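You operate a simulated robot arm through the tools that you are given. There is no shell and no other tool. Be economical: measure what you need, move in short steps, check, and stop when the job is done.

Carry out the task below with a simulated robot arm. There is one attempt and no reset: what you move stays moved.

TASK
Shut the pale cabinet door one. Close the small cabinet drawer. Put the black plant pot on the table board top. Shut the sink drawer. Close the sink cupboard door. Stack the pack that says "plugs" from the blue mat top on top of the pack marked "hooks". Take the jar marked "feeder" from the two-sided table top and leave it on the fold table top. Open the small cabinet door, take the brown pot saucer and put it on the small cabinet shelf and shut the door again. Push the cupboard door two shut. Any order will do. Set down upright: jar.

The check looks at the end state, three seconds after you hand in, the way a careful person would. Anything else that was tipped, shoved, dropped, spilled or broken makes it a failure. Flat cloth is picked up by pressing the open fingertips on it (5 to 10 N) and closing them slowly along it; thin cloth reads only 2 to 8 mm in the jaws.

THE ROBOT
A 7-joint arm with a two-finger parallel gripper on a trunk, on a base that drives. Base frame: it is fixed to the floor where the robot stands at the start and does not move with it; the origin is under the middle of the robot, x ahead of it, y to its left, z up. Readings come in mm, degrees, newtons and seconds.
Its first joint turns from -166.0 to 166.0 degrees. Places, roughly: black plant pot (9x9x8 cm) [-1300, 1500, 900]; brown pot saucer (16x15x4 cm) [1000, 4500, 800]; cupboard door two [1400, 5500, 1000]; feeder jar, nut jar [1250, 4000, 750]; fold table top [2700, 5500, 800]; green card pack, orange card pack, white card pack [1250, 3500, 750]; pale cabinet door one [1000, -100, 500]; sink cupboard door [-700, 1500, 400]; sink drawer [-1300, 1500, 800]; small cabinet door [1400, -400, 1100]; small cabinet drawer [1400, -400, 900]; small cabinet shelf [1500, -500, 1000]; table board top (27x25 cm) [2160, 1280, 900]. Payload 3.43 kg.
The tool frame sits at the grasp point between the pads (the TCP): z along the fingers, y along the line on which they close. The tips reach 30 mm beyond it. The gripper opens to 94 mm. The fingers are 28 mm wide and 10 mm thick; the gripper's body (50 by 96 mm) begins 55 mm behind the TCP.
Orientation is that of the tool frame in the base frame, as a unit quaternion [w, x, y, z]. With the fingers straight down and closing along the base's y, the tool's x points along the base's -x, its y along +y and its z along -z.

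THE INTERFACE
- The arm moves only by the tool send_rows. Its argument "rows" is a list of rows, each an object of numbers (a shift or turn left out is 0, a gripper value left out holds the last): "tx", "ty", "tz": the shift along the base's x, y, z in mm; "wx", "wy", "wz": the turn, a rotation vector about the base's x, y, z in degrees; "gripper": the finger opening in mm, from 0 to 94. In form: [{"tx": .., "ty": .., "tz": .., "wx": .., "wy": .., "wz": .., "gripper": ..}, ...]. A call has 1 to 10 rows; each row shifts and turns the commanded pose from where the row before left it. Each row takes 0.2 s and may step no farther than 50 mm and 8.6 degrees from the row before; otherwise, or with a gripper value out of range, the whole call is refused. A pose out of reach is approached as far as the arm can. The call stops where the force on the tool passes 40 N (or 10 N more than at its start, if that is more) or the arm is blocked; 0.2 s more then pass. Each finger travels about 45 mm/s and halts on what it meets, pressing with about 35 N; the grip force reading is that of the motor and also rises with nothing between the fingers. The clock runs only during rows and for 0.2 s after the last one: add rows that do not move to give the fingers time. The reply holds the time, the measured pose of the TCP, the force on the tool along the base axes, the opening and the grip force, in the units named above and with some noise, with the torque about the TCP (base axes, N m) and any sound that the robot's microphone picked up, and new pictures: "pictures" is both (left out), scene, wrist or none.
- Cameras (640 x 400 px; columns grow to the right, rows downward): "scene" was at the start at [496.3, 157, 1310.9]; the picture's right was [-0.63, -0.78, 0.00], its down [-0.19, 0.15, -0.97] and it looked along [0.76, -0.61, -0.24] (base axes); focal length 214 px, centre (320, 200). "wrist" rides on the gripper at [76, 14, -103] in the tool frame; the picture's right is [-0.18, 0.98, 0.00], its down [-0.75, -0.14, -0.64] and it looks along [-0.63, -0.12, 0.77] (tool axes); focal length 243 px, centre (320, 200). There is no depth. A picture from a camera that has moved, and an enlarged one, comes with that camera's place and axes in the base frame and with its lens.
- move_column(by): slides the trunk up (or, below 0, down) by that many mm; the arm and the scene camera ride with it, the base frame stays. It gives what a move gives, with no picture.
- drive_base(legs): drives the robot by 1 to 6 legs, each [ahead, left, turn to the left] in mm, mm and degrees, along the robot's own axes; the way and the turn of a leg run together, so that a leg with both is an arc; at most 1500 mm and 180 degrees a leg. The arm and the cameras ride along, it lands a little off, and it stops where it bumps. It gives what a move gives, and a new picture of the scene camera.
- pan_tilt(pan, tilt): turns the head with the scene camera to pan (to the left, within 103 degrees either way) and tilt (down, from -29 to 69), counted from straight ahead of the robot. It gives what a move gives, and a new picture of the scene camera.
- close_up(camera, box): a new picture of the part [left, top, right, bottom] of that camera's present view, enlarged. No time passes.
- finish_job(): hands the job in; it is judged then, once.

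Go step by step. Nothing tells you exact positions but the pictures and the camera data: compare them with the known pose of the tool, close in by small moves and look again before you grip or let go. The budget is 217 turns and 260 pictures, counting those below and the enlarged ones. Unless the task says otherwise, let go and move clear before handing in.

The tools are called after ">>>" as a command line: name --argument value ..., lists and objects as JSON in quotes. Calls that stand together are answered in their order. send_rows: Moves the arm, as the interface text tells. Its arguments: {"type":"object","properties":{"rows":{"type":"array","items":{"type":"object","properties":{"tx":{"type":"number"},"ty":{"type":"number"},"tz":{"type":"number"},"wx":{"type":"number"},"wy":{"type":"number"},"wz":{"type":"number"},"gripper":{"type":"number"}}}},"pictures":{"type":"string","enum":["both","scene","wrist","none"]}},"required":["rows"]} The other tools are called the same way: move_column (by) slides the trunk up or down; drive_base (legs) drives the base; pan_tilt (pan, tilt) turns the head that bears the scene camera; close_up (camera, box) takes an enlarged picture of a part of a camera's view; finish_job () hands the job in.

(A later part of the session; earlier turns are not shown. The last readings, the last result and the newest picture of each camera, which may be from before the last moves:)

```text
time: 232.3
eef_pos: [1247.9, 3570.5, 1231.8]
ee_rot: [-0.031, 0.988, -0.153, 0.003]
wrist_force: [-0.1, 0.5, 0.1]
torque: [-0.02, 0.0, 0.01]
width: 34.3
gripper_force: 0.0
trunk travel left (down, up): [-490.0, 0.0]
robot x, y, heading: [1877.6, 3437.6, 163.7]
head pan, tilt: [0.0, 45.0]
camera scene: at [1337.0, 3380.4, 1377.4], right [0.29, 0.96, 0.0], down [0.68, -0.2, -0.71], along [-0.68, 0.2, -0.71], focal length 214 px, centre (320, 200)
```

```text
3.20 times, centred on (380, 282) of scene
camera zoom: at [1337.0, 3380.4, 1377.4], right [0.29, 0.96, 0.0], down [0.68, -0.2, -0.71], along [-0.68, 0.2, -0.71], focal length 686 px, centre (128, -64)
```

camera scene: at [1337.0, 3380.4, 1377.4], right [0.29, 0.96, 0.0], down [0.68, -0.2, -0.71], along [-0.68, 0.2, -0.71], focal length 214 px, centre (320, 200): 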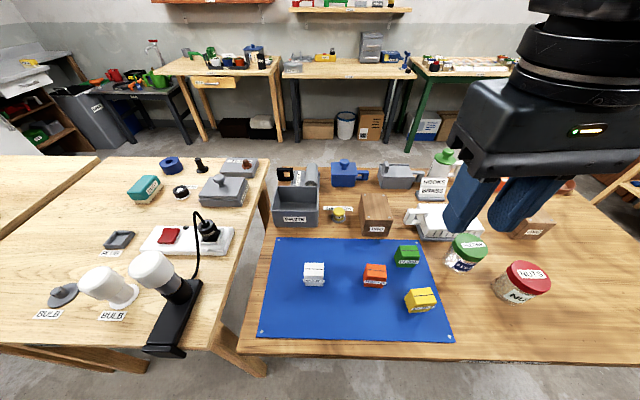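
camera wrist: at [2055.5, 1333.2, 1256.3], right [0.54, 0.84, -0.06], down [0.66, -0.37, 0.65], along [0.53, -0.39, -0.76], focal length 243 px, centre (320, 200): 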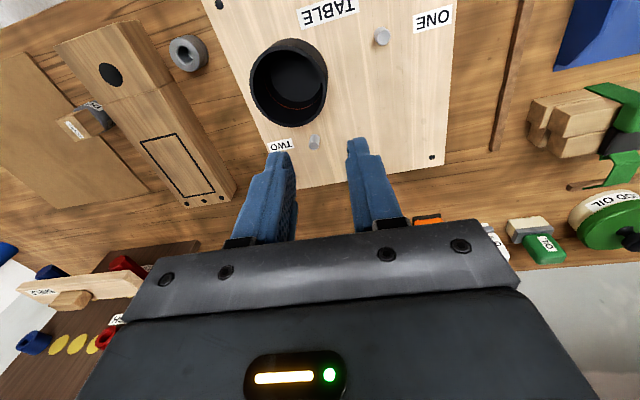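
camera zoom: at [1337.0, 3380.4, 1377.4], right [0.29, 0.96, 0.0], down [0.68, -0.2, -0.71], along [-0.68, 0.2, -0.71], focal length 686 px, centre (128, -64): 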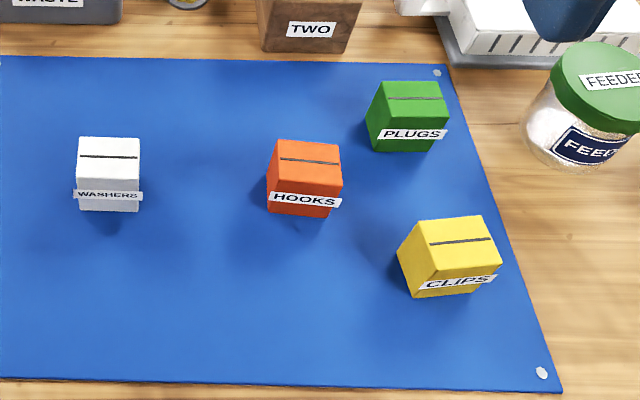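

Labels confirmed: green PLUGS, orange HOOKS. Move above the green pack, straighten the tool, and look.

>>> send_rows --rows '[{"wx": -3.4, "wy": -3.15, "gripper": 85}, {"tx": -32, "ty": 29}, {"tx": -32, "ty": 29}, {"tx": -32, "ty": 29}, {"tx": -32, "ty": 29}, {"tx": -32, "ty": 29}, {"tz": -45}, {"tz": -45}, {"tz": -45}, {"tz": -45}]'

```text
time: 234.5
eef_pos: [1088.6, 3713.1, 1051.9]
ee_rot: [-0.006, 0.988, -0.152, 0.034]
wrist_force: [0.1, 0.0, -0.5]
torque: [-0.02, 0.01, -0.01]
width: 84.9
gripper_force: 0.1
trunk travel left (down, up): [-490.0, 0.0]
robot x, y, heading: [1878.9, 3439.2, 163.4]
head pan, tilt: [0.0, 45.0]
camera scene: at [1337.3, 3380.6, 1377.5], right [0.29, 0.96, 0.0], down [0.68, -0.2, -0.71], along [-0.68, 0.2, -0.71], focal length 214 px, centre (320, 200)
camera wrist: at [1150.7, 3676.9, 1159.0], right [-0.47, -0.88, -0.03], down [-0.72, 0.36, 0.59], along [-0.51, 0.3, -0.8], focal length 243 px, centre (320, 200)
```

scene: 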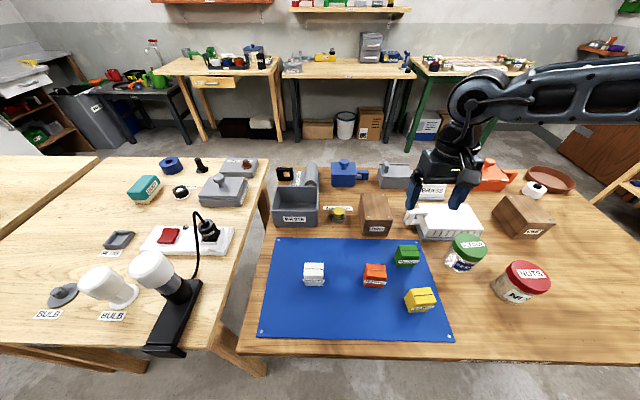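
wrist: 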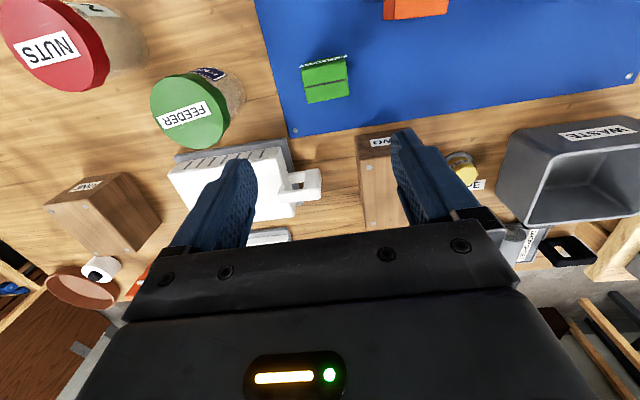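

>>> send_rows --rows '[{"wy": 3.9, "wz": 2.5, "tx": 4}, {"tz": -45}, {"tz": -45}, {"tz": -45}]'

```text
time: 235.5
eef_pos: [1091.5, 3711.7, 918.8]
ee_rot: [-0.002, 0.991, -0.133, 0.001]
wrist_force: [0.2, -0.2, -0.4]
torque: [0.03, 0.0, 0.02]
width: 85.1
gripper_force: 0.1
trunk travel left (down, up): [-490.0, 0.0]
robot x, y, heading: [1875.4, 3439.5, 163.5]
head pan, tilt: [0.0, 45.0]
camera scene: at [1337.3, 3380.7, 1377.6], right [0.29, 0.96, 0.0], down [0.68, -0.2, -0.71], along [-0.68, 0.2, -0.71], focal length 214 px, centre (320, 200)
camera wrist: at [1162.5, 3679.0, 1020.7], right [-0.43, -0.9, 0.0], down [-0.69, 0.33, 0.64], along [-0.58, 0.28, -0.77], focal length 243 px, centre (320, 200)
```

scene: 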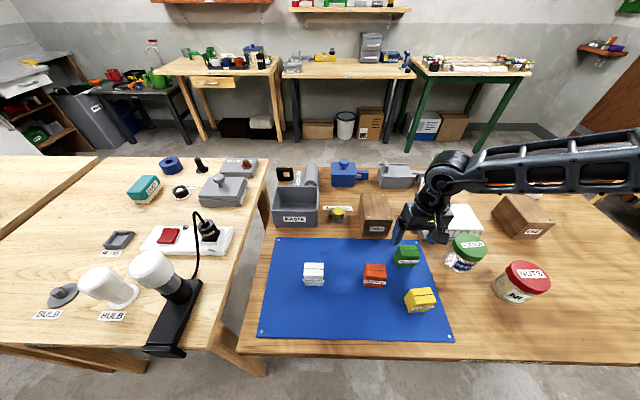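
wrist: 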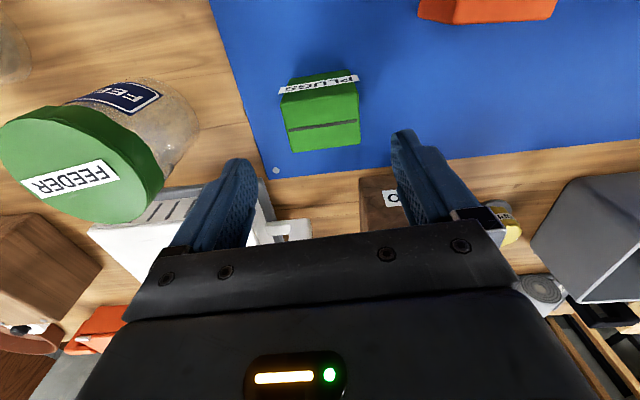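

>>> send_rows --rows '[{"tx": 5, "ty": -2}, {"tz": -32}, {"tz": -32}, {"tz": -31}]' --pictures "wrist"

```text
time: 236.5
eef_pos: [1096.6, 3710.7, 835.3]
ee_rot: [-0.001, 0.991, -0.132, 0.002]
wrist_force: [12.4, -2.6, 22.1]
torque: [-0.94, 0.15, 0.62]
width: 83.9
gripper_force: 0.0
trunk travel left (down, up): [-490.0, 0.0]
robot x, y, heading: [1878.7, 3441.6, 163.0]
head pan, tilt: [0.0, 45.0]
stopped in row 4: the force on the tool passed its limit at 92 N (the readings are from after the stop); the commanded pose is now the measured one
camera wrist: at [1167.5, 3678.5, 937.0], right [-0.43, -0.9, 0.0], down [-0.69, 0.33, 0.64], along [-0.58, 0.28, -0.77], focal length 243 px, centre (320, 200)
```

wrist: 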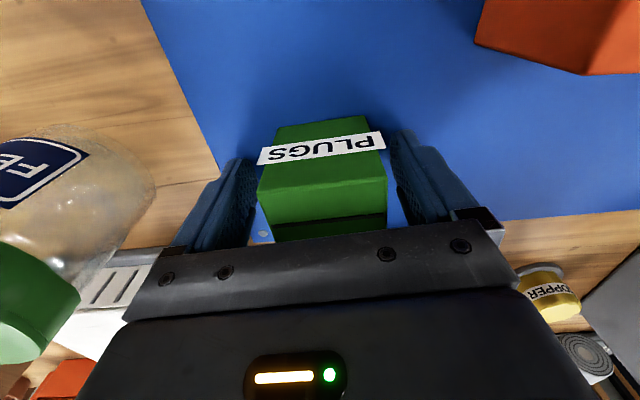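

>>> close_up --camera "scene" --box '[340, 180, 500, 300]'

```text
3.33 times, centred on (420, 240) of scene
camera zoom: at [1338.5, 3380.3, 1378.5], right [0.29, 0.96, 0.0], down [0.68, -0.2, -0.71], along [-0.68, 0.2, -0.71], focal length 715 px, centre (-13, 67)
```

zoom: 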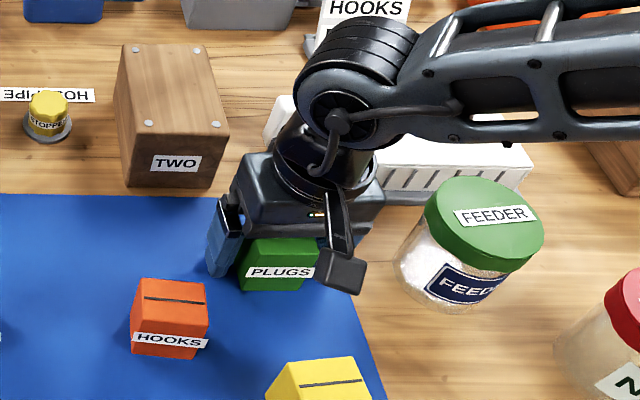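

Fingertips simply reached the mat (z≈803). Raise slightly and close on the pack.

>>> send_rows --rows '[{"tz": 5}, {"gripper": 40}, {"gripper": 20}, {}, {}, {}]' --pictures "wrist"

```text
time: 237.9
eef_pos: [1095.4, 3712.2, 838.0]
ee_rot: [-0.002, 0.991, -0.132, 0.002]
wrist_force: [1.2, 0.1, -0.4]
torque: [-0.01, 0.0, 0.01]
width: 53.4
gripper_force: 34.9
trunk travel left (down, up): [-490.0, 0.0]
robot x, y, heading: [1880.4, 3440.5, 163.2]
head pan, tilt: [0.0, 45.0]
camera wrist: at [1166.4, 3679.3, 939.8], right [-0.43, -0.9, 0.0], down [-0.69, 0.33, 0.64], along [-0.58, 0.28, -0.77], focal length 243 px, centre (320, 200)
```

wrist: 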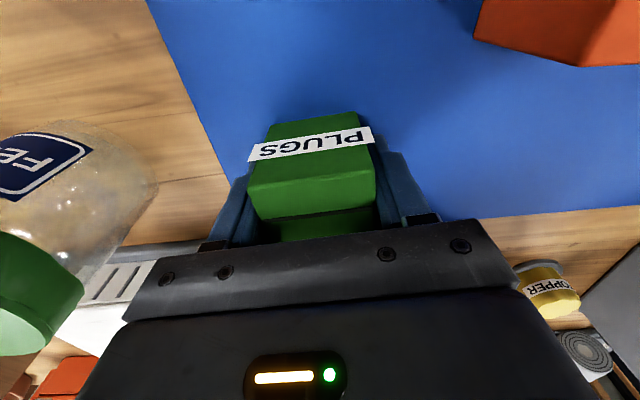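

>>> send_rows --rows '[{"tz": 25}, {"tz": 35}, {"tz": 40}, {"tx": 8, "ty": -29}, {"tx": 8, "ty": -29}, {"tx": 7, "ty": -29}, {"tx": 7, "ty": -29}]'

```text
time: 239.5
eef_pos: [1127.2, 3598.0, 936.0]
ee_rot: [-0.001, 0.991, -0.133, 0.002]
wrist_force: [-0.4, 0.9, -0.7]
torque: [0.0, 0.03, 0.03]
width: 53.4
gripper_force: 35.0
trunk travel left (down, up): [-490.0, 0.0]
robot x, y, heading: [1877.7, 3445.6, 163.3]
head pan, tilt: [0.0, 45.0]
camera scene: at [1337.1, 3381.1, 1377.4], right [0.29, 0.96, 0.0], down [0.68, -0.2, -0.71], along [-0.68, 0.2, -0.71], focal length 214 px, centre (320, 200)
camera wrist: at [1197.9, 3564.3, 1038.8], right [-0.43, -0.9, 0.0], down [-0.69, 0.33, 0.64], along [-0.57, 0.28, -0.77], focal length 243 px, centre (320, 200)
```

scene: 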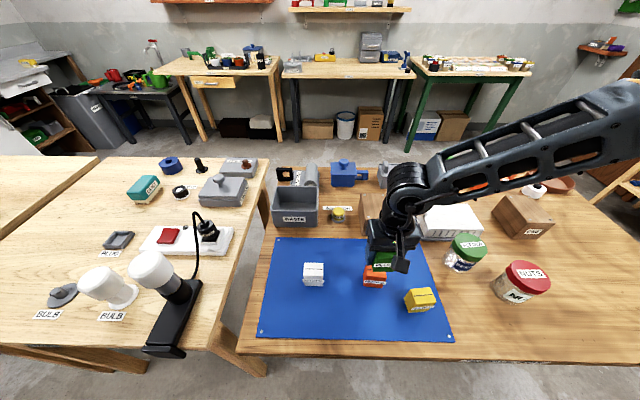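
wrist: 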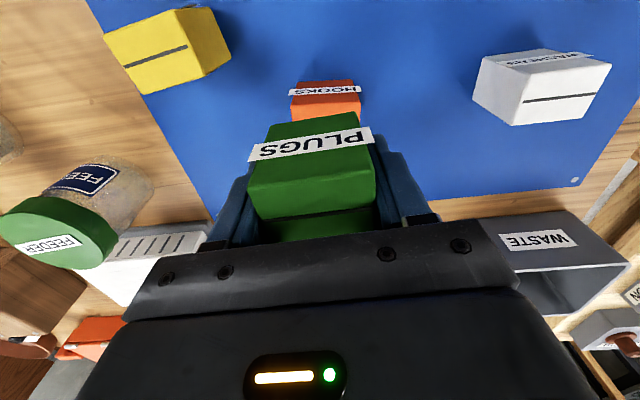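

>>> send_rows --rows '[{"tx": -6, "ty": -8}, {"tz": -20}, {"tz": -20}, {"tz": -8}]'

```text
time: 240.5
eef_pos: [1116.9, 3589.7, 897.4]
ee_rot: [-0.002, 0.991, -0.132, 0.0]
wrist_force: [9.5, 1.1, 29.3]
torque: [0.1, -0.75, -0.01]
width: 53.2
gripper_force: 34.9
trunk travel left (down, up): [-490.0, 0.0]
robot x, y, heading: [1878.8, 3441.9, 163.4]
head pan, tilt: [0.0, 45.0]
stopped in row 4: the force on the tool passed its limit at 72 N (the readings are from after the stop); the commanded pose is now the measured one
camera scene: at [1338.3, 3380.6, 1378.1], right [0.29, 0.96, 0.0], down [0.68, -0.2, -0.71], along [-0.68, 0.2, -0.71], focal length 214 px, centre (320, 200)
camera wrist: at [1188.4, 3555.4, 998.2], right [-0.43, -0.9, 0.0], down [-0.69, 0.33, 0.64], along [-0.58, 0.28, -0.76], focal length 243 px, centre (320, 200)
```

scene: 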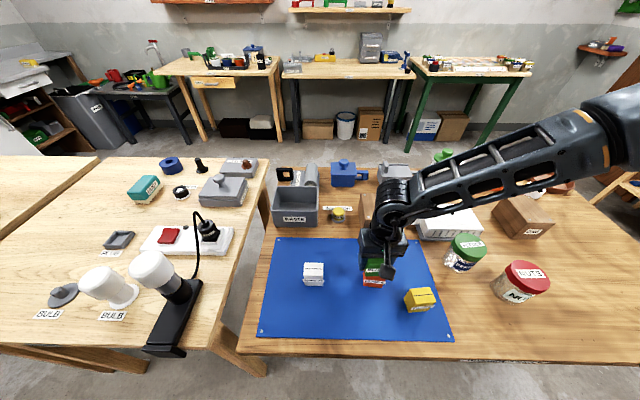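
wrist: 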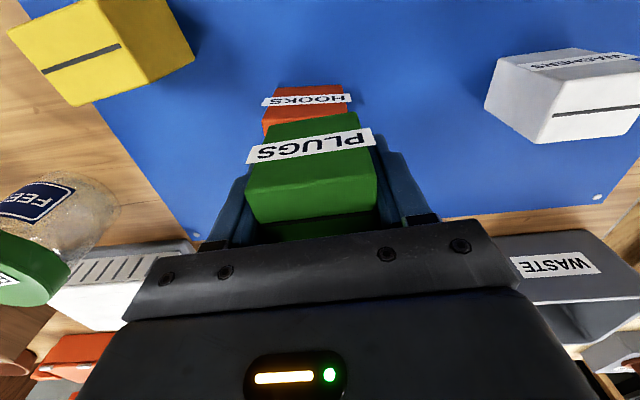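

>>> send_rows --rows '[{"tz": 8}, {"tx": 6, "ty": 3}, {"tz": -3}, {"tz": -2}]'

```text
time: 241.5
eef_pos: [1122.2, 3592.3, 895.9]
ee_rot: [-0.002, 0.991, -0.132, 0.0]
wrist_force: [1.1, 0.3, 1.7]
torque: [-0.01, 0.04, 0.02]
width: 53.3
gripper_force: 35.6
trunk travel left (down, up): [-490.0, 0.0]
robot x, y, heading: [1880.4, 3439.6, 163.4]
head pan, tilt: [0.0, 45.0]
camera scene: at [1337.2, 3380.7, 1377.4], right [0.29, 0.96, 0.0], down [0.68, -0.2, -0.71], along [-0.68, 0.2, -0.71], focal length 214 px, centre (320, 200)
camera wrist: at [1193.8, 3558.4, 998.6], right [-0.43, -0.9, 0.0], down [-0.69, 0.33, 0.64], along [-0.58, 0.28, -0.77], focal length 243 px, centre (320, 200)
```

scene: 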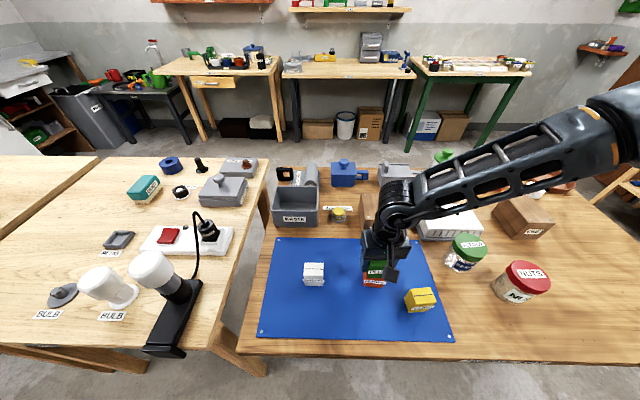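
wrist: 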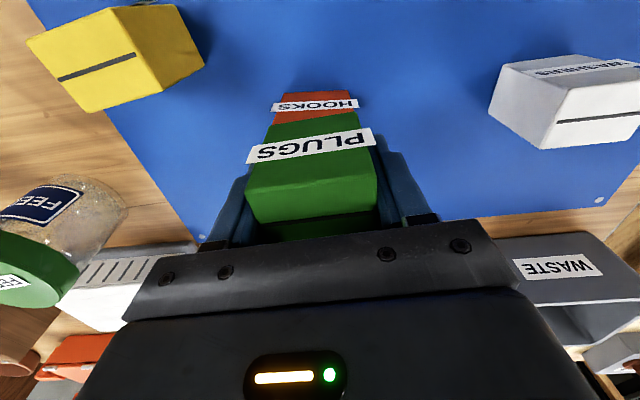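

Well aligned. Release and rise.

>>> send_rows --rows '[{"tz": -1.5}, {"gripper": 60}, {"gripper": 75}, {"gripper": 85}, {"tz": 30}, {"tz": 45}, {"tz": 45}, {"tz": 45}]'

```text
time: 243.3
eef_pos: [1122.0, 3594.3, 1061.7]
ee_rot: [-0.002, 0.991, -0.132, 0.0]
wrist_force: [0.3, -0.8, 0.9]
torque: [0.02, 0.0, 0.0]
width: 85.1
gripper_force: 0.2
trunk travel left (down, up): [-490.0, 0.0]
robot x, y, heading: [1880.7, 3440.7, 163.2]
head pan, tilt: [0.0, 45.0]
camera scene: at [1336.9, 3380.6, 1377.2], right [0.29, 0.96, 0.0], down [0.68, -0.2, -0.71], along [-0.68, 0.2, -0.71], focal length 214 px, centre (320, 200)
camera wrist: at [1193.2, 3560.8, 1163.0], right [-0.43, -0.9, 0.0], down [-0.69, 0.33, 0.64], along [-0.58, 0.28, -0.77], focal length 243 px, centre (320, 200)
```

scene: 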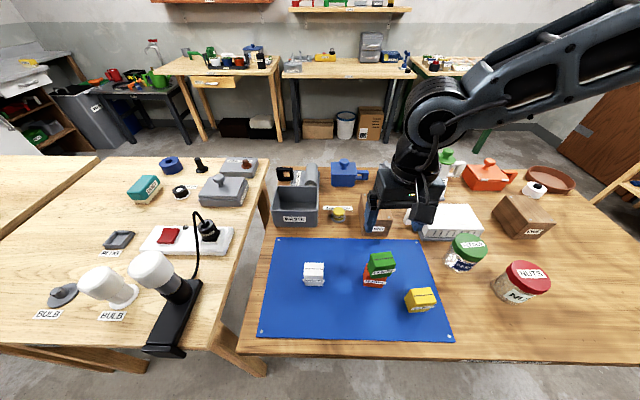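
wrist: 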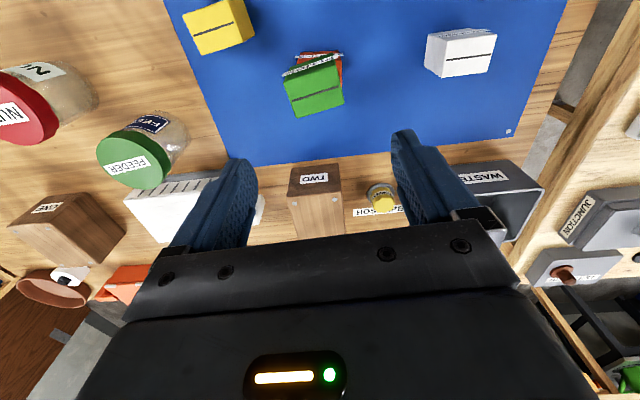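

>>> close_up --camera "scene" --box '[330, 220, 530, 345]'

>>> close_up --camera "wrist" --box '[80, 20, 380, 200]'

```text
3.20 times, centred on (430, 282) of scene
camera zoom: at [1336.9, 3380.6, 1377.2], right [0.29, 0.96, 0.0], down [0.68, -0.2, -0.71], along [-0.68, 0.2, -0.71], focal length 686 px, centre (-32, -64)
```

zoom: 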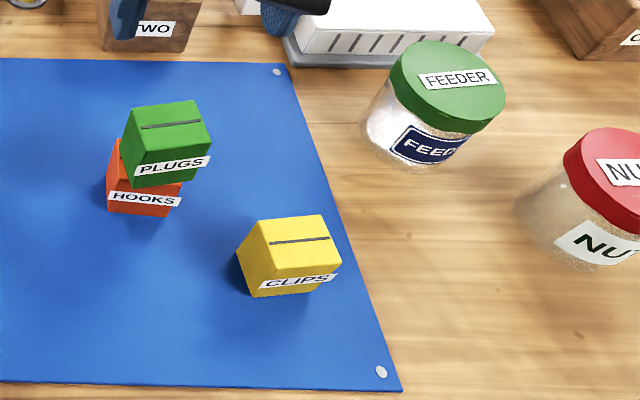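

```text
2.13 times, centred on (230, 110) of wrist
camera zoom: at [1193.2, 3560.8, 1163.0], right [-0.43, -0.9, 0.0], down [-0.69, 0.33, 0.64], along [-0.58, 0.28, -0.77], focal length 518 px, centre (512, 392)
```

zoom: 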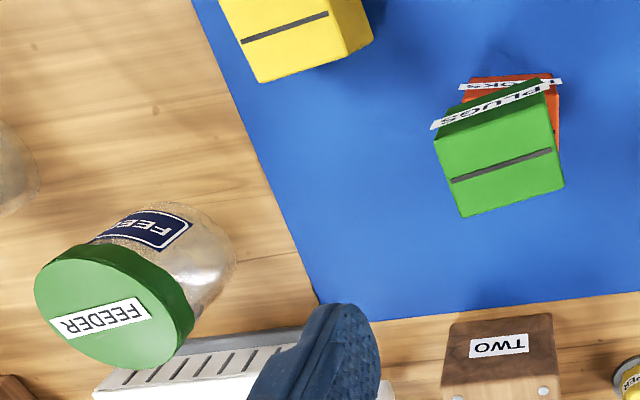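

Stack is good. Next the feeder jar at about (1154,3833); hover over it fully open.

>>> send_rows --rows '[{"tx": 6, "ty": 48, "gripper": 94}, {"tx": 6, "ty": 48}, {"tx": 6, "ty": 48}, {"tx": 7, "ty": 48}, {"tx": 7, "ty": 47}, {"tz": -30}]'

```text
time: 244.7
eef_pos: [1155.8, 3832.2, 1028.3]
ee_rot: [-0.002, 0.991, -0.131, -0.001]
wrist_force: [0.5, 0.7, 0.0]
torque: [0.0, -0.02, 0.0]
width: 94.2
gripper_force: 0.1
trunk travel left (down, up): [-490.0, 0.0]
robot x, y, heading: [1882.4, 3443.0, 163.4]
head pan, tilt: [0.0, 45.0]
camera scene: at [1337.4, 3380.9, 1377.6], right [0.29, 0.96, 0.0], down [0.68, -0.2, -0.71], along [-0.68, 0.2, -0.71], focal length 214 px, centre (320, 200)
camera wrist: at [1227.3, 3798.8, 1131.7], right [-0.43, -0.9, 0.0], down [-0.69, 0.33, 0.64], along [-0.58, 0.28, -0.77], focal length 243 px, centre (320, 200)
```

scene: 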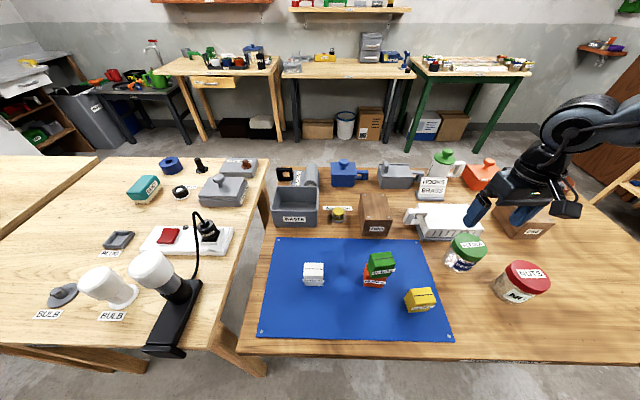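
wrist: 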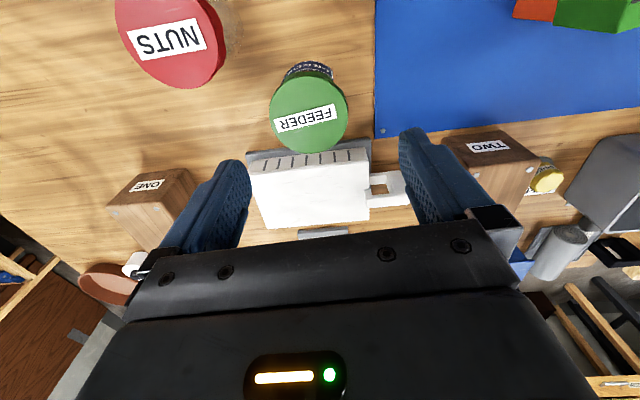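

>>> send_rows --rows '[{"tx": -5, "ty": 16}, {"tz": -40}, {"tz": -40}, {"tz": -25}]' --pictures "wrist"

```text
time: 245.7
eef_pos: [1150.2, 3847.5, 923.0]
ee_rot: [-0.003, 0.991, -0.131, 0.0]
wrist_force: [-0.1, 0.0, 0.3]
torque: [0.01, 0.01, 0.02]
width: 94.3
gripper_force: 0.0
trunk travel left (down, up): [-490.0, 0.0]
robot x, y, heading: [1878.9, 3441.5, 163.4]
head pan, tilt: [0.0, 45.0]
camera wrist: at [1220.9, 3814.0, 1025.3], right [-0.43, -0.9, 0.0], down [-0.69, 0.33, 0.64], along [-0.58, 0.28, -0.77], focal length 243 px, centre (320, 200)
```

wrist: 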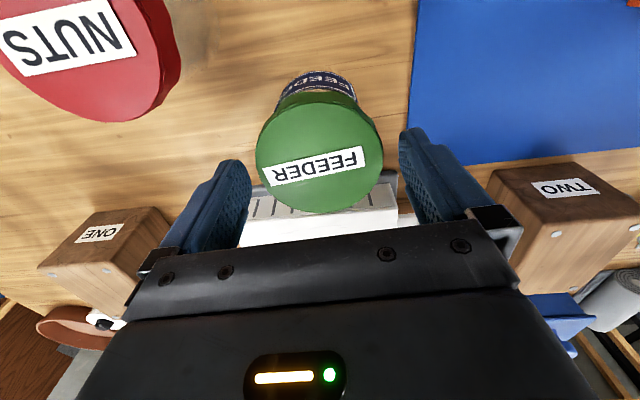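

>>> send_rows --rows '[{"tx": 1, "ty": 2, "tz": -15}, {"tz": -15}, {"tz": -15}, {"tz": -12}]' --pictures "wrist"

```text
time: 246.7
eef_pos: [1150.4, 3849.0, 867.5]
ee_rot: [-0.002, 0.991, -0.132, 0.001]
wrist_force: [0.0, 0.6, 1.2]
torque: [-0.03, 0.02, 0.0]
width: 94.0
gripper_force: 0.0
trunk travel left (down, up): [-490.0, 0.0]
robot x, y, heading: [1879.9, 3443.4, 163.2]
head pan, tilt: [0.0, 45.0]
camera wrist: at [1221.4, 3815.7, 969.7], right [-0.43, -0.9, 0.0], down [-0.69, 0.33, 0.64], along [-0.58, 0.28, -0.77], focal length 243 px, centre (320, 200)
```

wrist: 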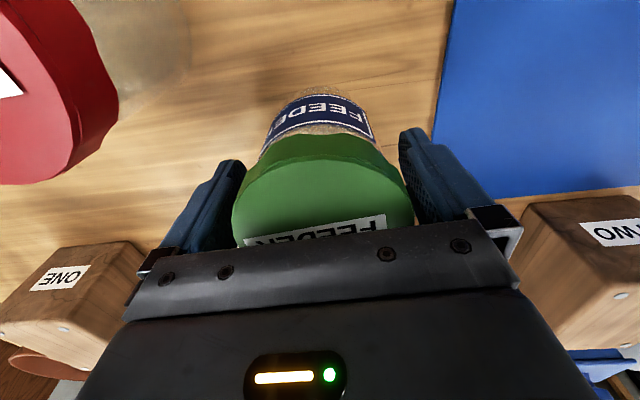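

>>> send_rows --rows '[{"tz": -8}, {"gripper": 70}, {"gripper": 60}, {}, {}, {}, {"tz": 10}, {"tz": 20}]' --pictures "both"

```text
time: 248.5
eef_pos: [1150.1, 3847.8, 890.0]
ee_rot: [-0.002, 0.991, -0.132, 0.0]
wrist_force: [0.2, 1.4, -2.6]
torque: [-0.04, -0.03, 0.0]
width: 78.4
gripper_force: 35.5
trunk travel left (down, up): [-490.0, 0.0]
robot x, y, heading: [1880.9, 3441.7, 163.4]
head pan, tilt: [0.0, 45.0]
camera scene: at [1337.0, 3380.8, 1377.3], right [0.29, 0.96, 0.0], down [0.68, -0.2, -0.71], along [-0.68, 0.2, -0.71], focal length 214 px, centre (320, 200)
camera wrist: at [1221.2, 3814.4, 992.7], right [-0.43, -0.9, 0.0], down [-0.69, 0.33, 0.64], along [-0.58, 0.28, -0.77], focal length 243 px, centre (320, 200)
```

scene: 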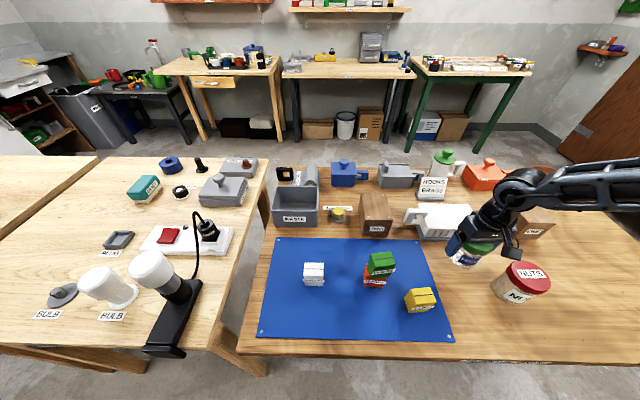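
wrist: 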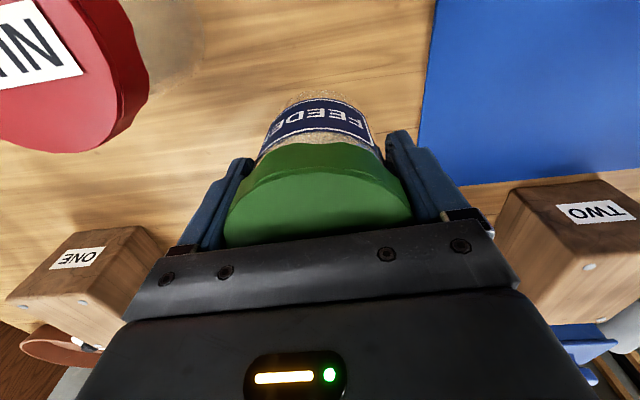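

Jar is held. Lift, retract, and drive to the fold table.

>>> send_rows --rows '[{"tz": 40}, {"tz": 45}, {"tz": 45}, {"tz": 45}, {"tx": 40, "ty": -22, "tz": 10}, {"tx": 40, "ty": -22}, {"tx": 40, "ty": -22}, {"tx": 40, "ty": -22}]' --pictures "none"

>>> drive_base --legs '[[0, 0, -92.4], [900, -50, 0]]'

>>> pan_tilt --pan 0 --tilt 30

```text
time: 250.3
eef_pos: [1310.5, 3760.8, 1073.5]
ee_rot: [-0.001, 0.991, -0.131, -0.001]
wrist_force: [-0.1, 0.6, -1.4]
torque: [-0.02, -0.01, 0.03]
width: 78.8
gripper_force: 35.1
trunk travel left (down, up): [-490.0, 0.0]
robot x, y, heading: [1876.9, 3438.6, 163.4]
head pan, tilt: [0.0, 45.0]
```

```text
time: 258.9
eef_pos: [2517.3, 4848.9, 1074.9]
ee_rot: [0.001, -0.604, 0.797, -0.001]
wrist_force: [0.3, 0.5, -2.5]
torque: [0.03, 0.02, 0.0]
width: 78.7
gripper_force: 34.9
trunk travel left (down, up): [-490.0, 0.0]
robot x, y, heading: [2196.1, 4280.3, 72.9]
head pan, tilt: [0.0, 45.0]
camera scene: at [2138.1, 4827.3, 1377.4], right [0.96, -0.29, 0.0], down [-0.21, -0.68, -0.71], along [0.21, 0.68, -0.71], focal length 214 px, centre (320, 200)
```

scene: 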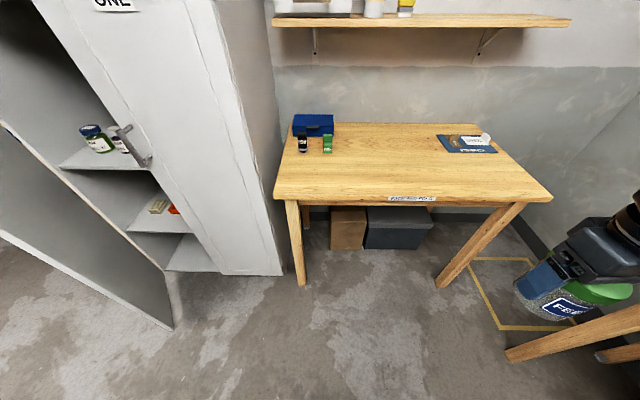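

```text
time: 259.7
eef_pos: [2518.1, 4848.1, 1073.7]
ee_rot: [0.001, -0.605, 0.796, -0.001]
wrist_force: [-0.4, -0.4, -2.3]
torque: [0.0, 0.0, 0.01]
width: 78.6
gripper_force: 34.8
trunk travel left (down, up): [-490.0, 0.0]
robot x, y, heading: [2194.0, 4284.4, 73.1]
head pan, tilt: [0.0, 30.0]
camera scene: at [2140.8, 4836.0, 1399.9], right [0.96, -0.29, 0.0], down [-0.15, -0.48, -0.87], along [0.25, 0.83, -0.5], focal length 214 px, centre (320, 200)
```

scene: 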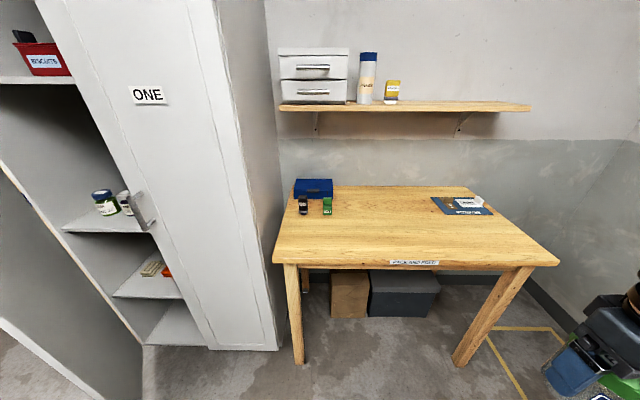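

>>> drive_base --legs '[[380, 0, 0]]'

>>> send_rows --rows '[{"tx": 5, "ty": 45}, {"tx": 5, "ty": 45}, {"tx": 5, "ty": 45}, {"tx": 5, "ty": 45}, {"tz": -40}, {"tz": -40}, {"tz": -40}]'

```text
time: 262.0
eef_pos: [2624.8, 5199.0, 1075.3]
ee_rot: [0.002, -0.606, 0.796, -0.001]
wrist_force: [0.4, -0.5, -1.8]
torque: [0.0, 0.02, 0.04]
width: 78.4
gripper_force: 35.1
trunk travel left (down, up): [-490.0, 0.0]
robot x, y, heading: [2298.4, 4634.5, 72.9]
head pan, tilt: [0.0, 30.0]
camera scene: at [2247.1, 5184.7, 1400.1], right [0.96, -0.29, 0.0], down [-0.15, -0.48, -0.87], along [0.25, 0.83, -0.5], focal length 214 px, centre (320, 200)
```

scene: 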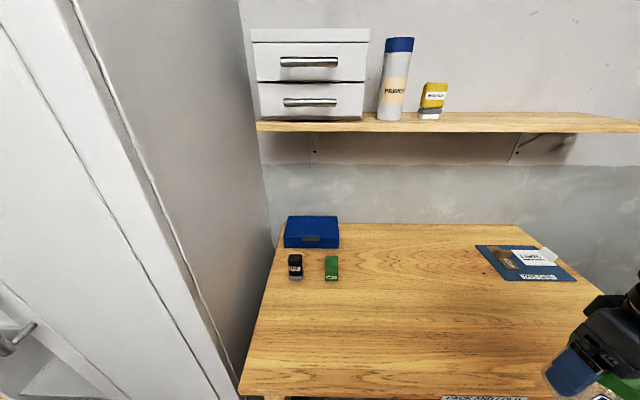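

```text
time: 263.6
eef_pos: [2643.7, 5378.5, 952.2]
ee_rot: [0.002, -0.606, 0.796, 0.0]
wrist_force: [0.7, 0.3, -1.9]
torque: [0.01, 0.02, -0.01]
width: 78.8
gripper_force: 35.0
trunk travel left (down, up): [-490.0, 0.0]
robot x, y, heading: [2298.9, 4631.5, 72.9]
head pan, tilt: [0.0, 30.0]
camera scene: at [2247.1, 5184.6, 1400.1], right [0.96, -0.29, 0.0], down [-0.15, -0.48, -0.87], along [0.25, 0.83, -0.5], focal length 214 px, centre (320, 200)
camera wrist: at [2610.4, 5309.5, 1054.3], right [-0.9, 0.44, 0.0], down [0.33, 0.69, 0.64], along [0.28, 0.58, -0.77], focal length 243 px, centre (320, 200)
```

scene: 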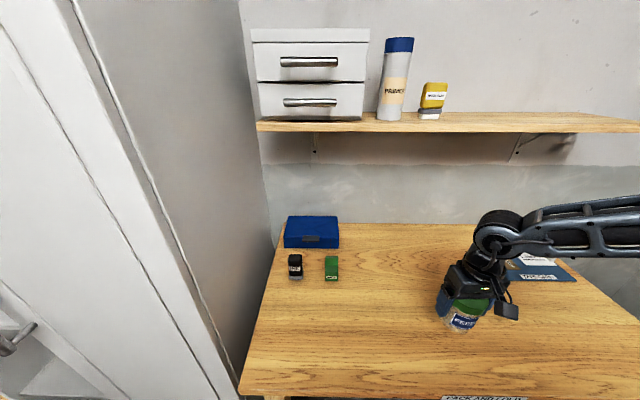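
wrist: 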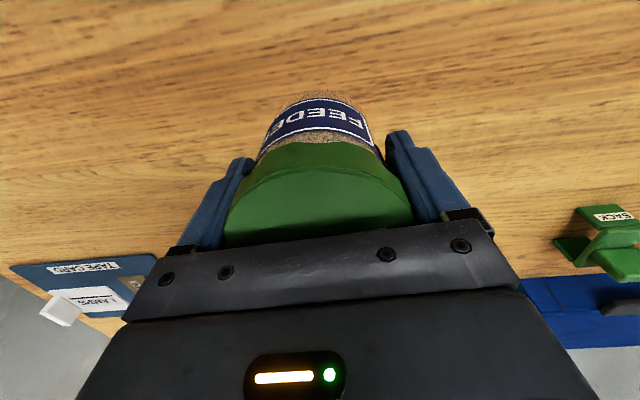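

>>> send_rows --rows '[{"tz": -30}, {"tz": -25}, {"tz": -15}, {"tz": -5}]' --pictures "scene"

```text
time: 264.3
eef_pos: [2645.8, 5383.2, 902.2]
ee_rot: [0.007, -0.606, 0.796, 0.003]
wrist_force: [-0.5, 0.5, 20.2]
torque: [-0.08, 0.16, 0.04]
width: 78.5
gripper_force: 35.2
trunk travel left (down, up): [-490.0, 0.0]
robot x, y, heading: [2299.7, 4632.3, 72.7]
head pan, tilt: [0.0, 30.0]
stopped in row 3: the force on the tool passed its limit at 47 N (the readings are from after the stop); the commanded pose is now the measured one
camera scene: at [2246.8, 5183.9, 1400.6], right [0.96, -0.29, 0.0], down [-0.15, -0.48, -0.87], along [0.25, 0.83, -0.5], focal length 214 px, centre (320, 200)
```

scene: 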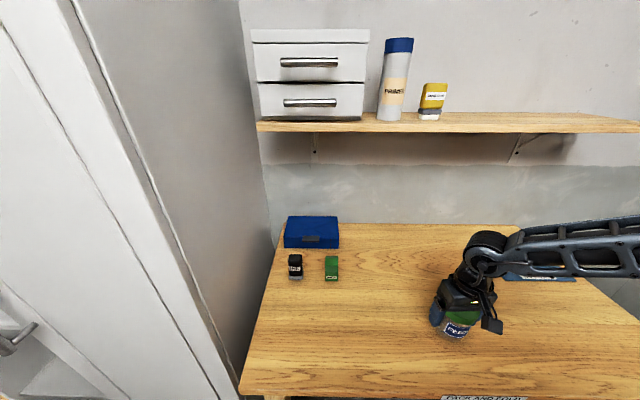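

The jar rests on the table. Release and rise.

>>> send_rows --rows '[{"tz": 1, "gripper": 84}, {"gripper": 94}, {}, {"tz": 30}, {"tz": 45}, {"tz": 45}, {"tz": 45}]'

```text
time: 265.9
eef_pos: [2645.7, 5382.8, 1065.0]
ee_rot: [0.005, -0.605, 0.796, 0.001]
wrist_force: [-0.1, 0.5, 0.0]
torque: [-0.04, -0.02, 0.04]
width: 94.3
gripper_force: 0.2
trunk travel left (down, up): [-490.0, 0.0]
robot x, y, heading: [2298.3, 4628.0, 73.0]
head pan, tilt: [0.0, 30.0]
camera scene: at [2247.2, 5184.9, 1399.9], right [0.96, -0.29, 0.0], down [-0.15, -0.48, -0.87], along [0.25, 0.83, -0.5], focal length 214 px, centre (320, 200)
camera wrist: at [2612.6, 5313.7, 1168.1], right [-0.9, 0.44, 0.0], down [0.33, 0.68, 0.65], along [0.29, 0.58, -0.76], focal length 243 px, centre (320, 200)
```

scene: 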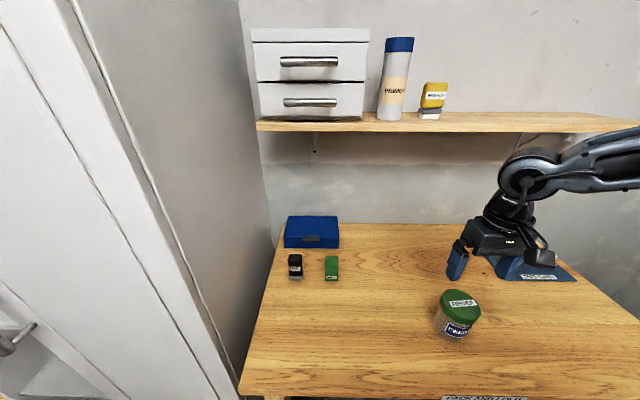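
wrist: 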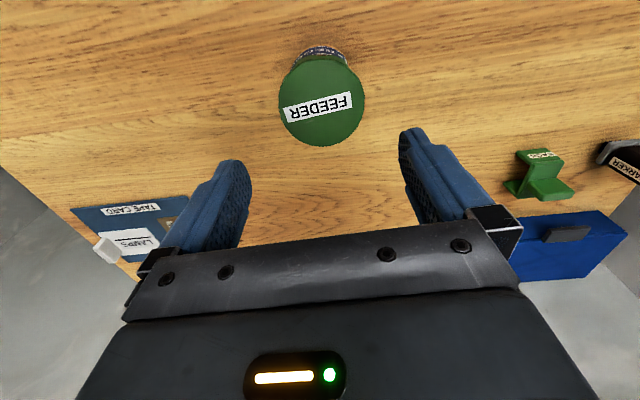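

Jar is standing. Now back up and look at the cupboard.

>>> drive_base --legs '[[-600, 0, 0]]'

>>> pan_tilt --pan 50 --tilt 22

```text
time: 269.3
eef_pos: [2468.3, 4812.0, 1065.2]
ee_rot: [0.005, -0.607, 0.795, 0.001]
wrist_force: [-0.3, 0.1, -0.9]
torque: [0.02, 0.0, 0.0]
width: 94.0
gripper_force: 0.0
trunk travel left (down, up): [-490.0, 0.0]
robot x, y, heading: [2125.2, 4061.1, 73.3]
head pan, tilt: [0.0, 30.0]
camera scene: at [2070.4, 4611.1, 1400.0], right [0.96, -0.29, 0.0], down [-0.14, -0.48, -0.87], along [0.25, 0.83, -0.5], focal length 214 px, centre (320, 200)
```

scene: 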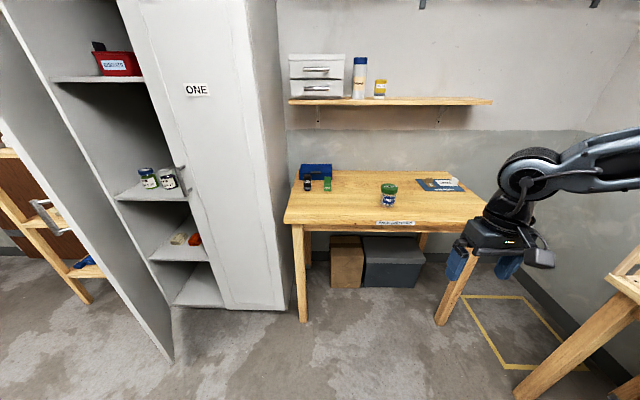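

```text
time: 270.4
eef_pos: [2468.5, 4812.4, 1066.7]
ee_rot: [0.004, -0.608, 0.794, 0.001]
wrist_force: [0.0, -0.1, 0.0]
torque: [-0.02, 0.02, 0.0]
width: 93.9
gripper_force: 0.1
trunk travel left (down, up): [-490.0, 0.0]
robot x, y, heading: [2127.8, 4060.1, 73.0]
head pan, tilt: [50.0, 22.0]
camera scene: at [1993.5, 4602.2, 1412.8], right [0.84, 0.55, 0.0], down [0.2, -0.31, -0.93], along [-0.51, 0.78, -0.37], focal length 214 px, centre (320, 200)
```

scene: 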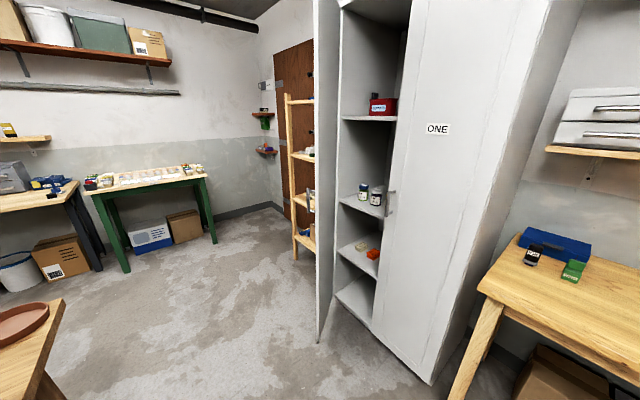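

The door TWO opens toward the aisle's left; I'll go around to its outer side by reversing through the corridor between table end and door.

>>> drive_base --legs '[[600, 0, 0]]'

>>> send_rows --rows '[{"tz": 40, "gripper": 0}, {"tz": 40}, {"tz": 30}, {"tx": -12, "ty": -42}, {"tx": -12, "ty": -42}, {"tx": -12, "ty": -42}, {"tx": -12, "ty": -42}]' --pictures "none"

>>> drive_base --legs '[[0, 0, -92.2]]'

```text
time: 273.8
eef_pos: [2627.6, 5377.8, 1064.9]
ee_rot: [0.005, -0.611, 0.792, 0.001]
wrist_force: [0.8, 0.3, 0.1]
torque: [0.0, -0.02, 0.0]
width: 93.6
gripper_force: 0.0
trunk travel left (down, up): [-490.0, 0.0]
robot x, y, heading: [2289.8, 4620.1, 73.9]
head pan, tilt: [50.0, 22.0]
camera scene: at [2155.0, 5163.6, 1412.9], right [0.83, 0.56, 0.0], down [0.21, -0.31, -0.93], along [-0.52, 0.77, -0.37], focal length 214 px, centre (320, 200)
```

scene: 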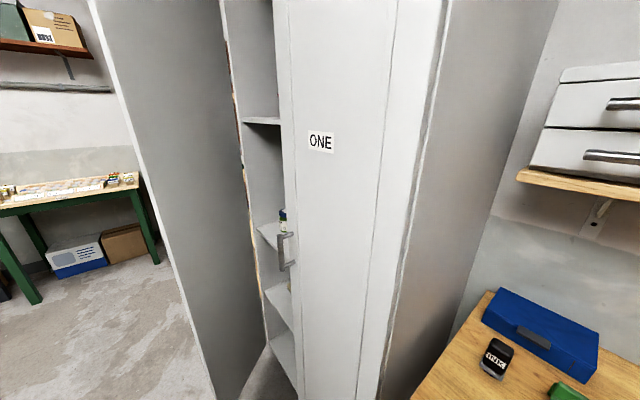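

```text
time: 275.4
eef_pos: [2580.3, 5210.2, 1174.1]
ee_rot: [0.005, -0.611, 0.792, 0.003]
wrist_force: [-0.6, 0.3, -0.4]
torque: [0.0, 0.0, 0.0]
width: 0.1
gripper_force: 32.7
trunk travel left (down, up): [-490.0, 0.0]
robot x, y, heading: [2294.1, 4626.1, 73.6]
head pan, tilt: [50.0, 22.0]
```

```text
time: 279.6
eef_pos: [2875.2, 4320.3, 1174.6]
ee_rot: [0.004, 0.138, 0.99, -0.002]
wrist_force: [-0.1, 0.4, 0.4]
torque: [-0.02, -0.01, 0.01]
width: 0.0
gripper_force: 32.8
trunk travel left (down, up): [-490.0, 0.0]
robot x, y, heading: [2292.8, 4623.0, -17.4]
head pan, tilt: [50.0, 22.0]
camera scene: at [2840.5, 4748.7, 1412.8], right [0.54, -0.84, 0.0], down [-0.32, -0.2, -0.93], along [0.78, 0.5, -0.37], focal length 214 px, centre (320, 200)
```

scene: 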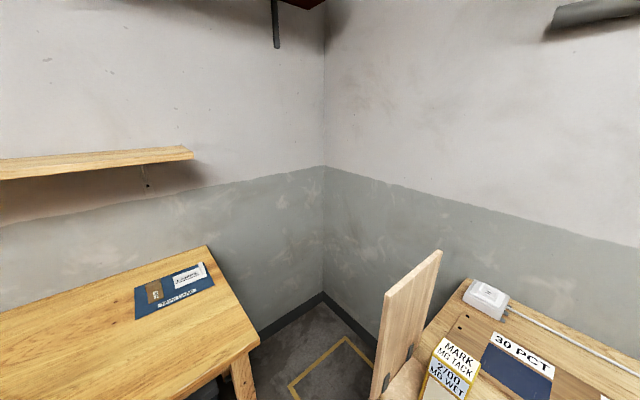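

>>> drive_base --legs '[[0, 50, -1.7], [-600, 0, 0]]'

>>> pan_tilt --pan 100 --tilt 45

```text
time: 283.5
eef_pos: [2325.1, 4544.9, 1174.6]
ee_rot: [0.004, 0.154, 0.988, -0.003]
wrist_force: [0.3, 0.3, 0.1]
torque: [0.01, -0.01, -0.01]
width: 0.1
gripper_force: 32.6
trunk travel left (down, up): [-490.0, 0.0]
robot x, y, heading: [1752.0, 4859.8, -18.9]
head pan, tilt: [50.0, 22.0]
camera scene: at [2302.7, 4973.8, 1412.8], right [0.51, -0.86, 0.0], down [-0.32, -0.19, -0.93], along [0.8, 0.48, -0.37], focal length 214 px, centre (320, 200)
```

scene: 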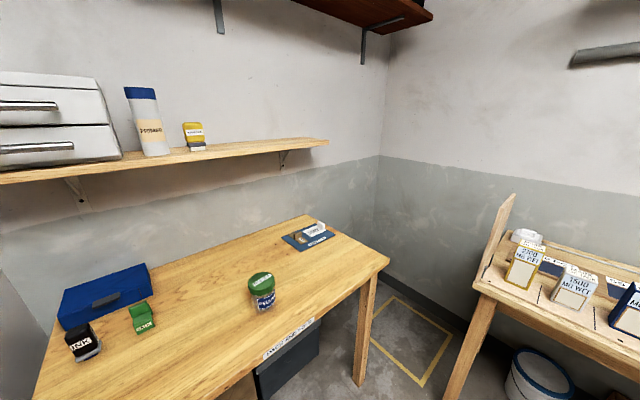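

```text
time: 284.7
eef_pos: [2325.5, 4545.5, 1174.1]
ee_rot: [0.004, 0.153, 0.988, -0.003]
wrist_force: [-1.3, -0.4, -0.8]
torque: [0.01, 0.0, 0.01]
width: 0.1
gripper_force: 33.2
trunk travel left (down, up): [-490.0, 0.0]
robot x, y, heading: [1756.5, 4863.1, -19.3]
head pan, tilt: [100.0, 45.0]
camera scene: at [2235.9, 5006.5, 1377.4], right [0.99, -0.16, 0.0], down [-0.11, -0.7, -0.71], along [0.11, 0.7, -0.71], focal length 214 px, centre (320, 200)
```

scene: 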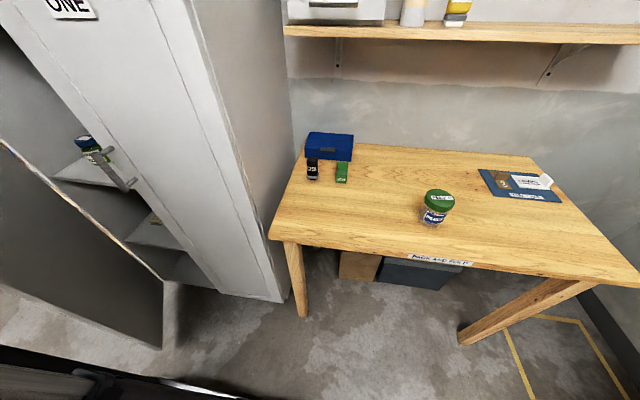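

>>> drive_base --legs '[[-530, 0, 0], [-530, 0, 0]]'

>>> pan_tilt --pan 50 --tilt 35

```text
time: 290.5
eef_pos: [1318.0, 4896.0, 1174.6]
ee_rot: [0.004, 0.152, 0.988, -0.002]
wrist_force: [-0.9, 0.6, 0.1]
torque: [-0.04, 0.01, -0.01]
width: 0.0
gripper_force: 33.2
trunk travel left (down, up): [-490.0, 0.0]
robot x, y, heading: [742.8, 5209.7, -18.8]
head pan, tilt: [100.0, 45.0]
camera scene: at [1227.3, 5356.6, 1377.4], right [0.99, -0.16, 0.0], down [-0.11, -0.7, -0.71], along [0.11, 0.7, -0.71], focal length 214 px, centre (320, 200)
```

scene: 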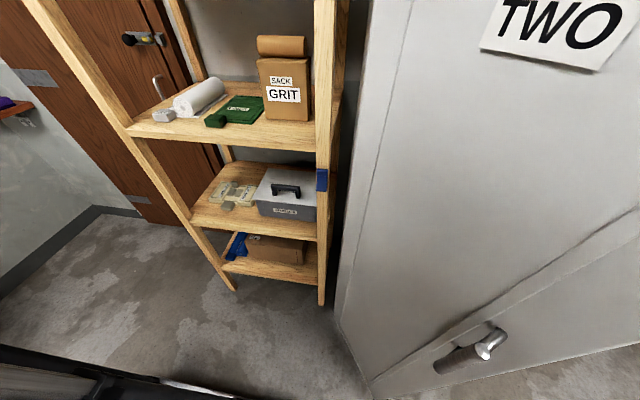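

```text
time: 291.7
eef_pos: [1318.3, 4895.0, 1174.1]
ee_rot: [0.005, 0.153, 0.988, -0.003]
wrist_force: [0.9, 0.0, -0.2]
torque: [0.03, 0.04, -0.02]
width: 0.0
gripper_force: 33.7
trunk travel left (down, up): [-490.0, 0.0]
robot x, y, heading: [745.4, 5208.5, -19.0]
head pan, tilt: [50.0, 35.0]
camera scene: at [1289.9, 5321.7, 1392.2], right [0.51, -0.86, 0.0], down [-0.49, -0.3, -0.82], along [0.7, 0.42, -0.57], focal length 214 px, centre (320, 200)
```

scene: 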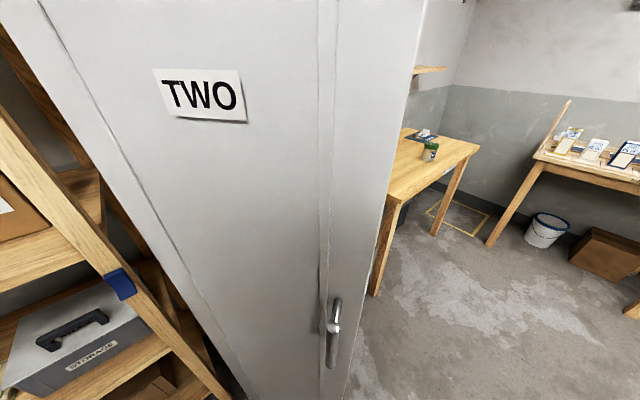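

>>> drive_base --legs '[[-110, 0, 0], [0, 340, 0]]'

>>> pan_tilt --pan 15 --tilt 35

```text
time: 294.7
eef_pos: [1326.2, 5254.7, 1174.8]
ee_rot: [0.004, 0.152, 0.988, -0.002]
wrist_force: [-0.3, 0.0, 0.0]
torque: [0.0, 0.02, 0.02]
width: 0.0
gripper_force: 33.1
trunk travel left (down, up): [-490.0, 0.0]
robot x, y, heading: [755.9, 5567.9, -19.0]
head pan, tilt: [50.0, 35.0]
camera scene: at [1298.2, 5679.6, 1392.3], right [0.51, -0.86, 0.0], down [-0.49, -0.29, -0.82], along [0.7, 0.42, -0.57], focal length 214 px, centre (320, 200)
```

scene: 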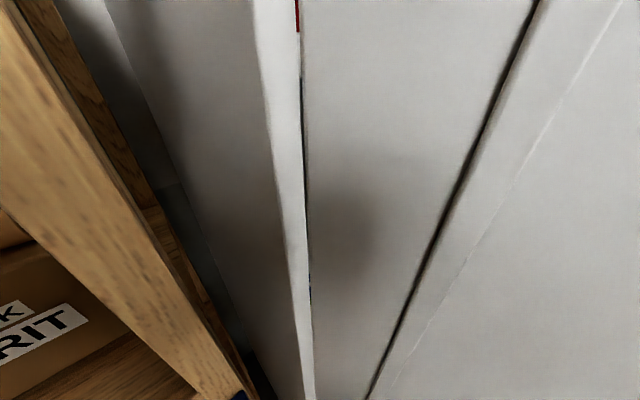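

```text
time: 295.7
eef_pos: [1325.7, 5253.8, 1174.3]
ee_rot: [0.005, 0.153, 0.988, -0.002]
wrist_force: [-0.5, -0.3, 0.3]
torque: [-0.02, -0.05, 0.0]
width: 0.0
gripper_force: 33.1
trunk travel left (down, up): [-490.0, 0.0]
robot x, y, heading: [754.2, 5565.9, -19.0]
head pan, tilt: [15.0, 35.0]
camera scene: at [1310.5, 5628.3, 1392.2], right [-0.07, -1.0, 0.0], down [-0.57, 0.04, -0.82], along [0.82, -0.06, -0.57], focal length 214 px, centre (320, 200)
```

scene: 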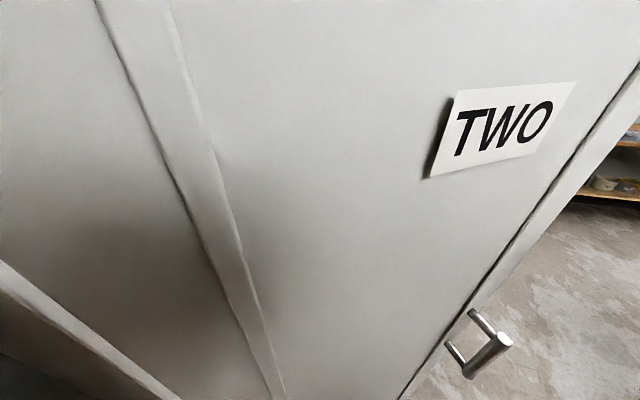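

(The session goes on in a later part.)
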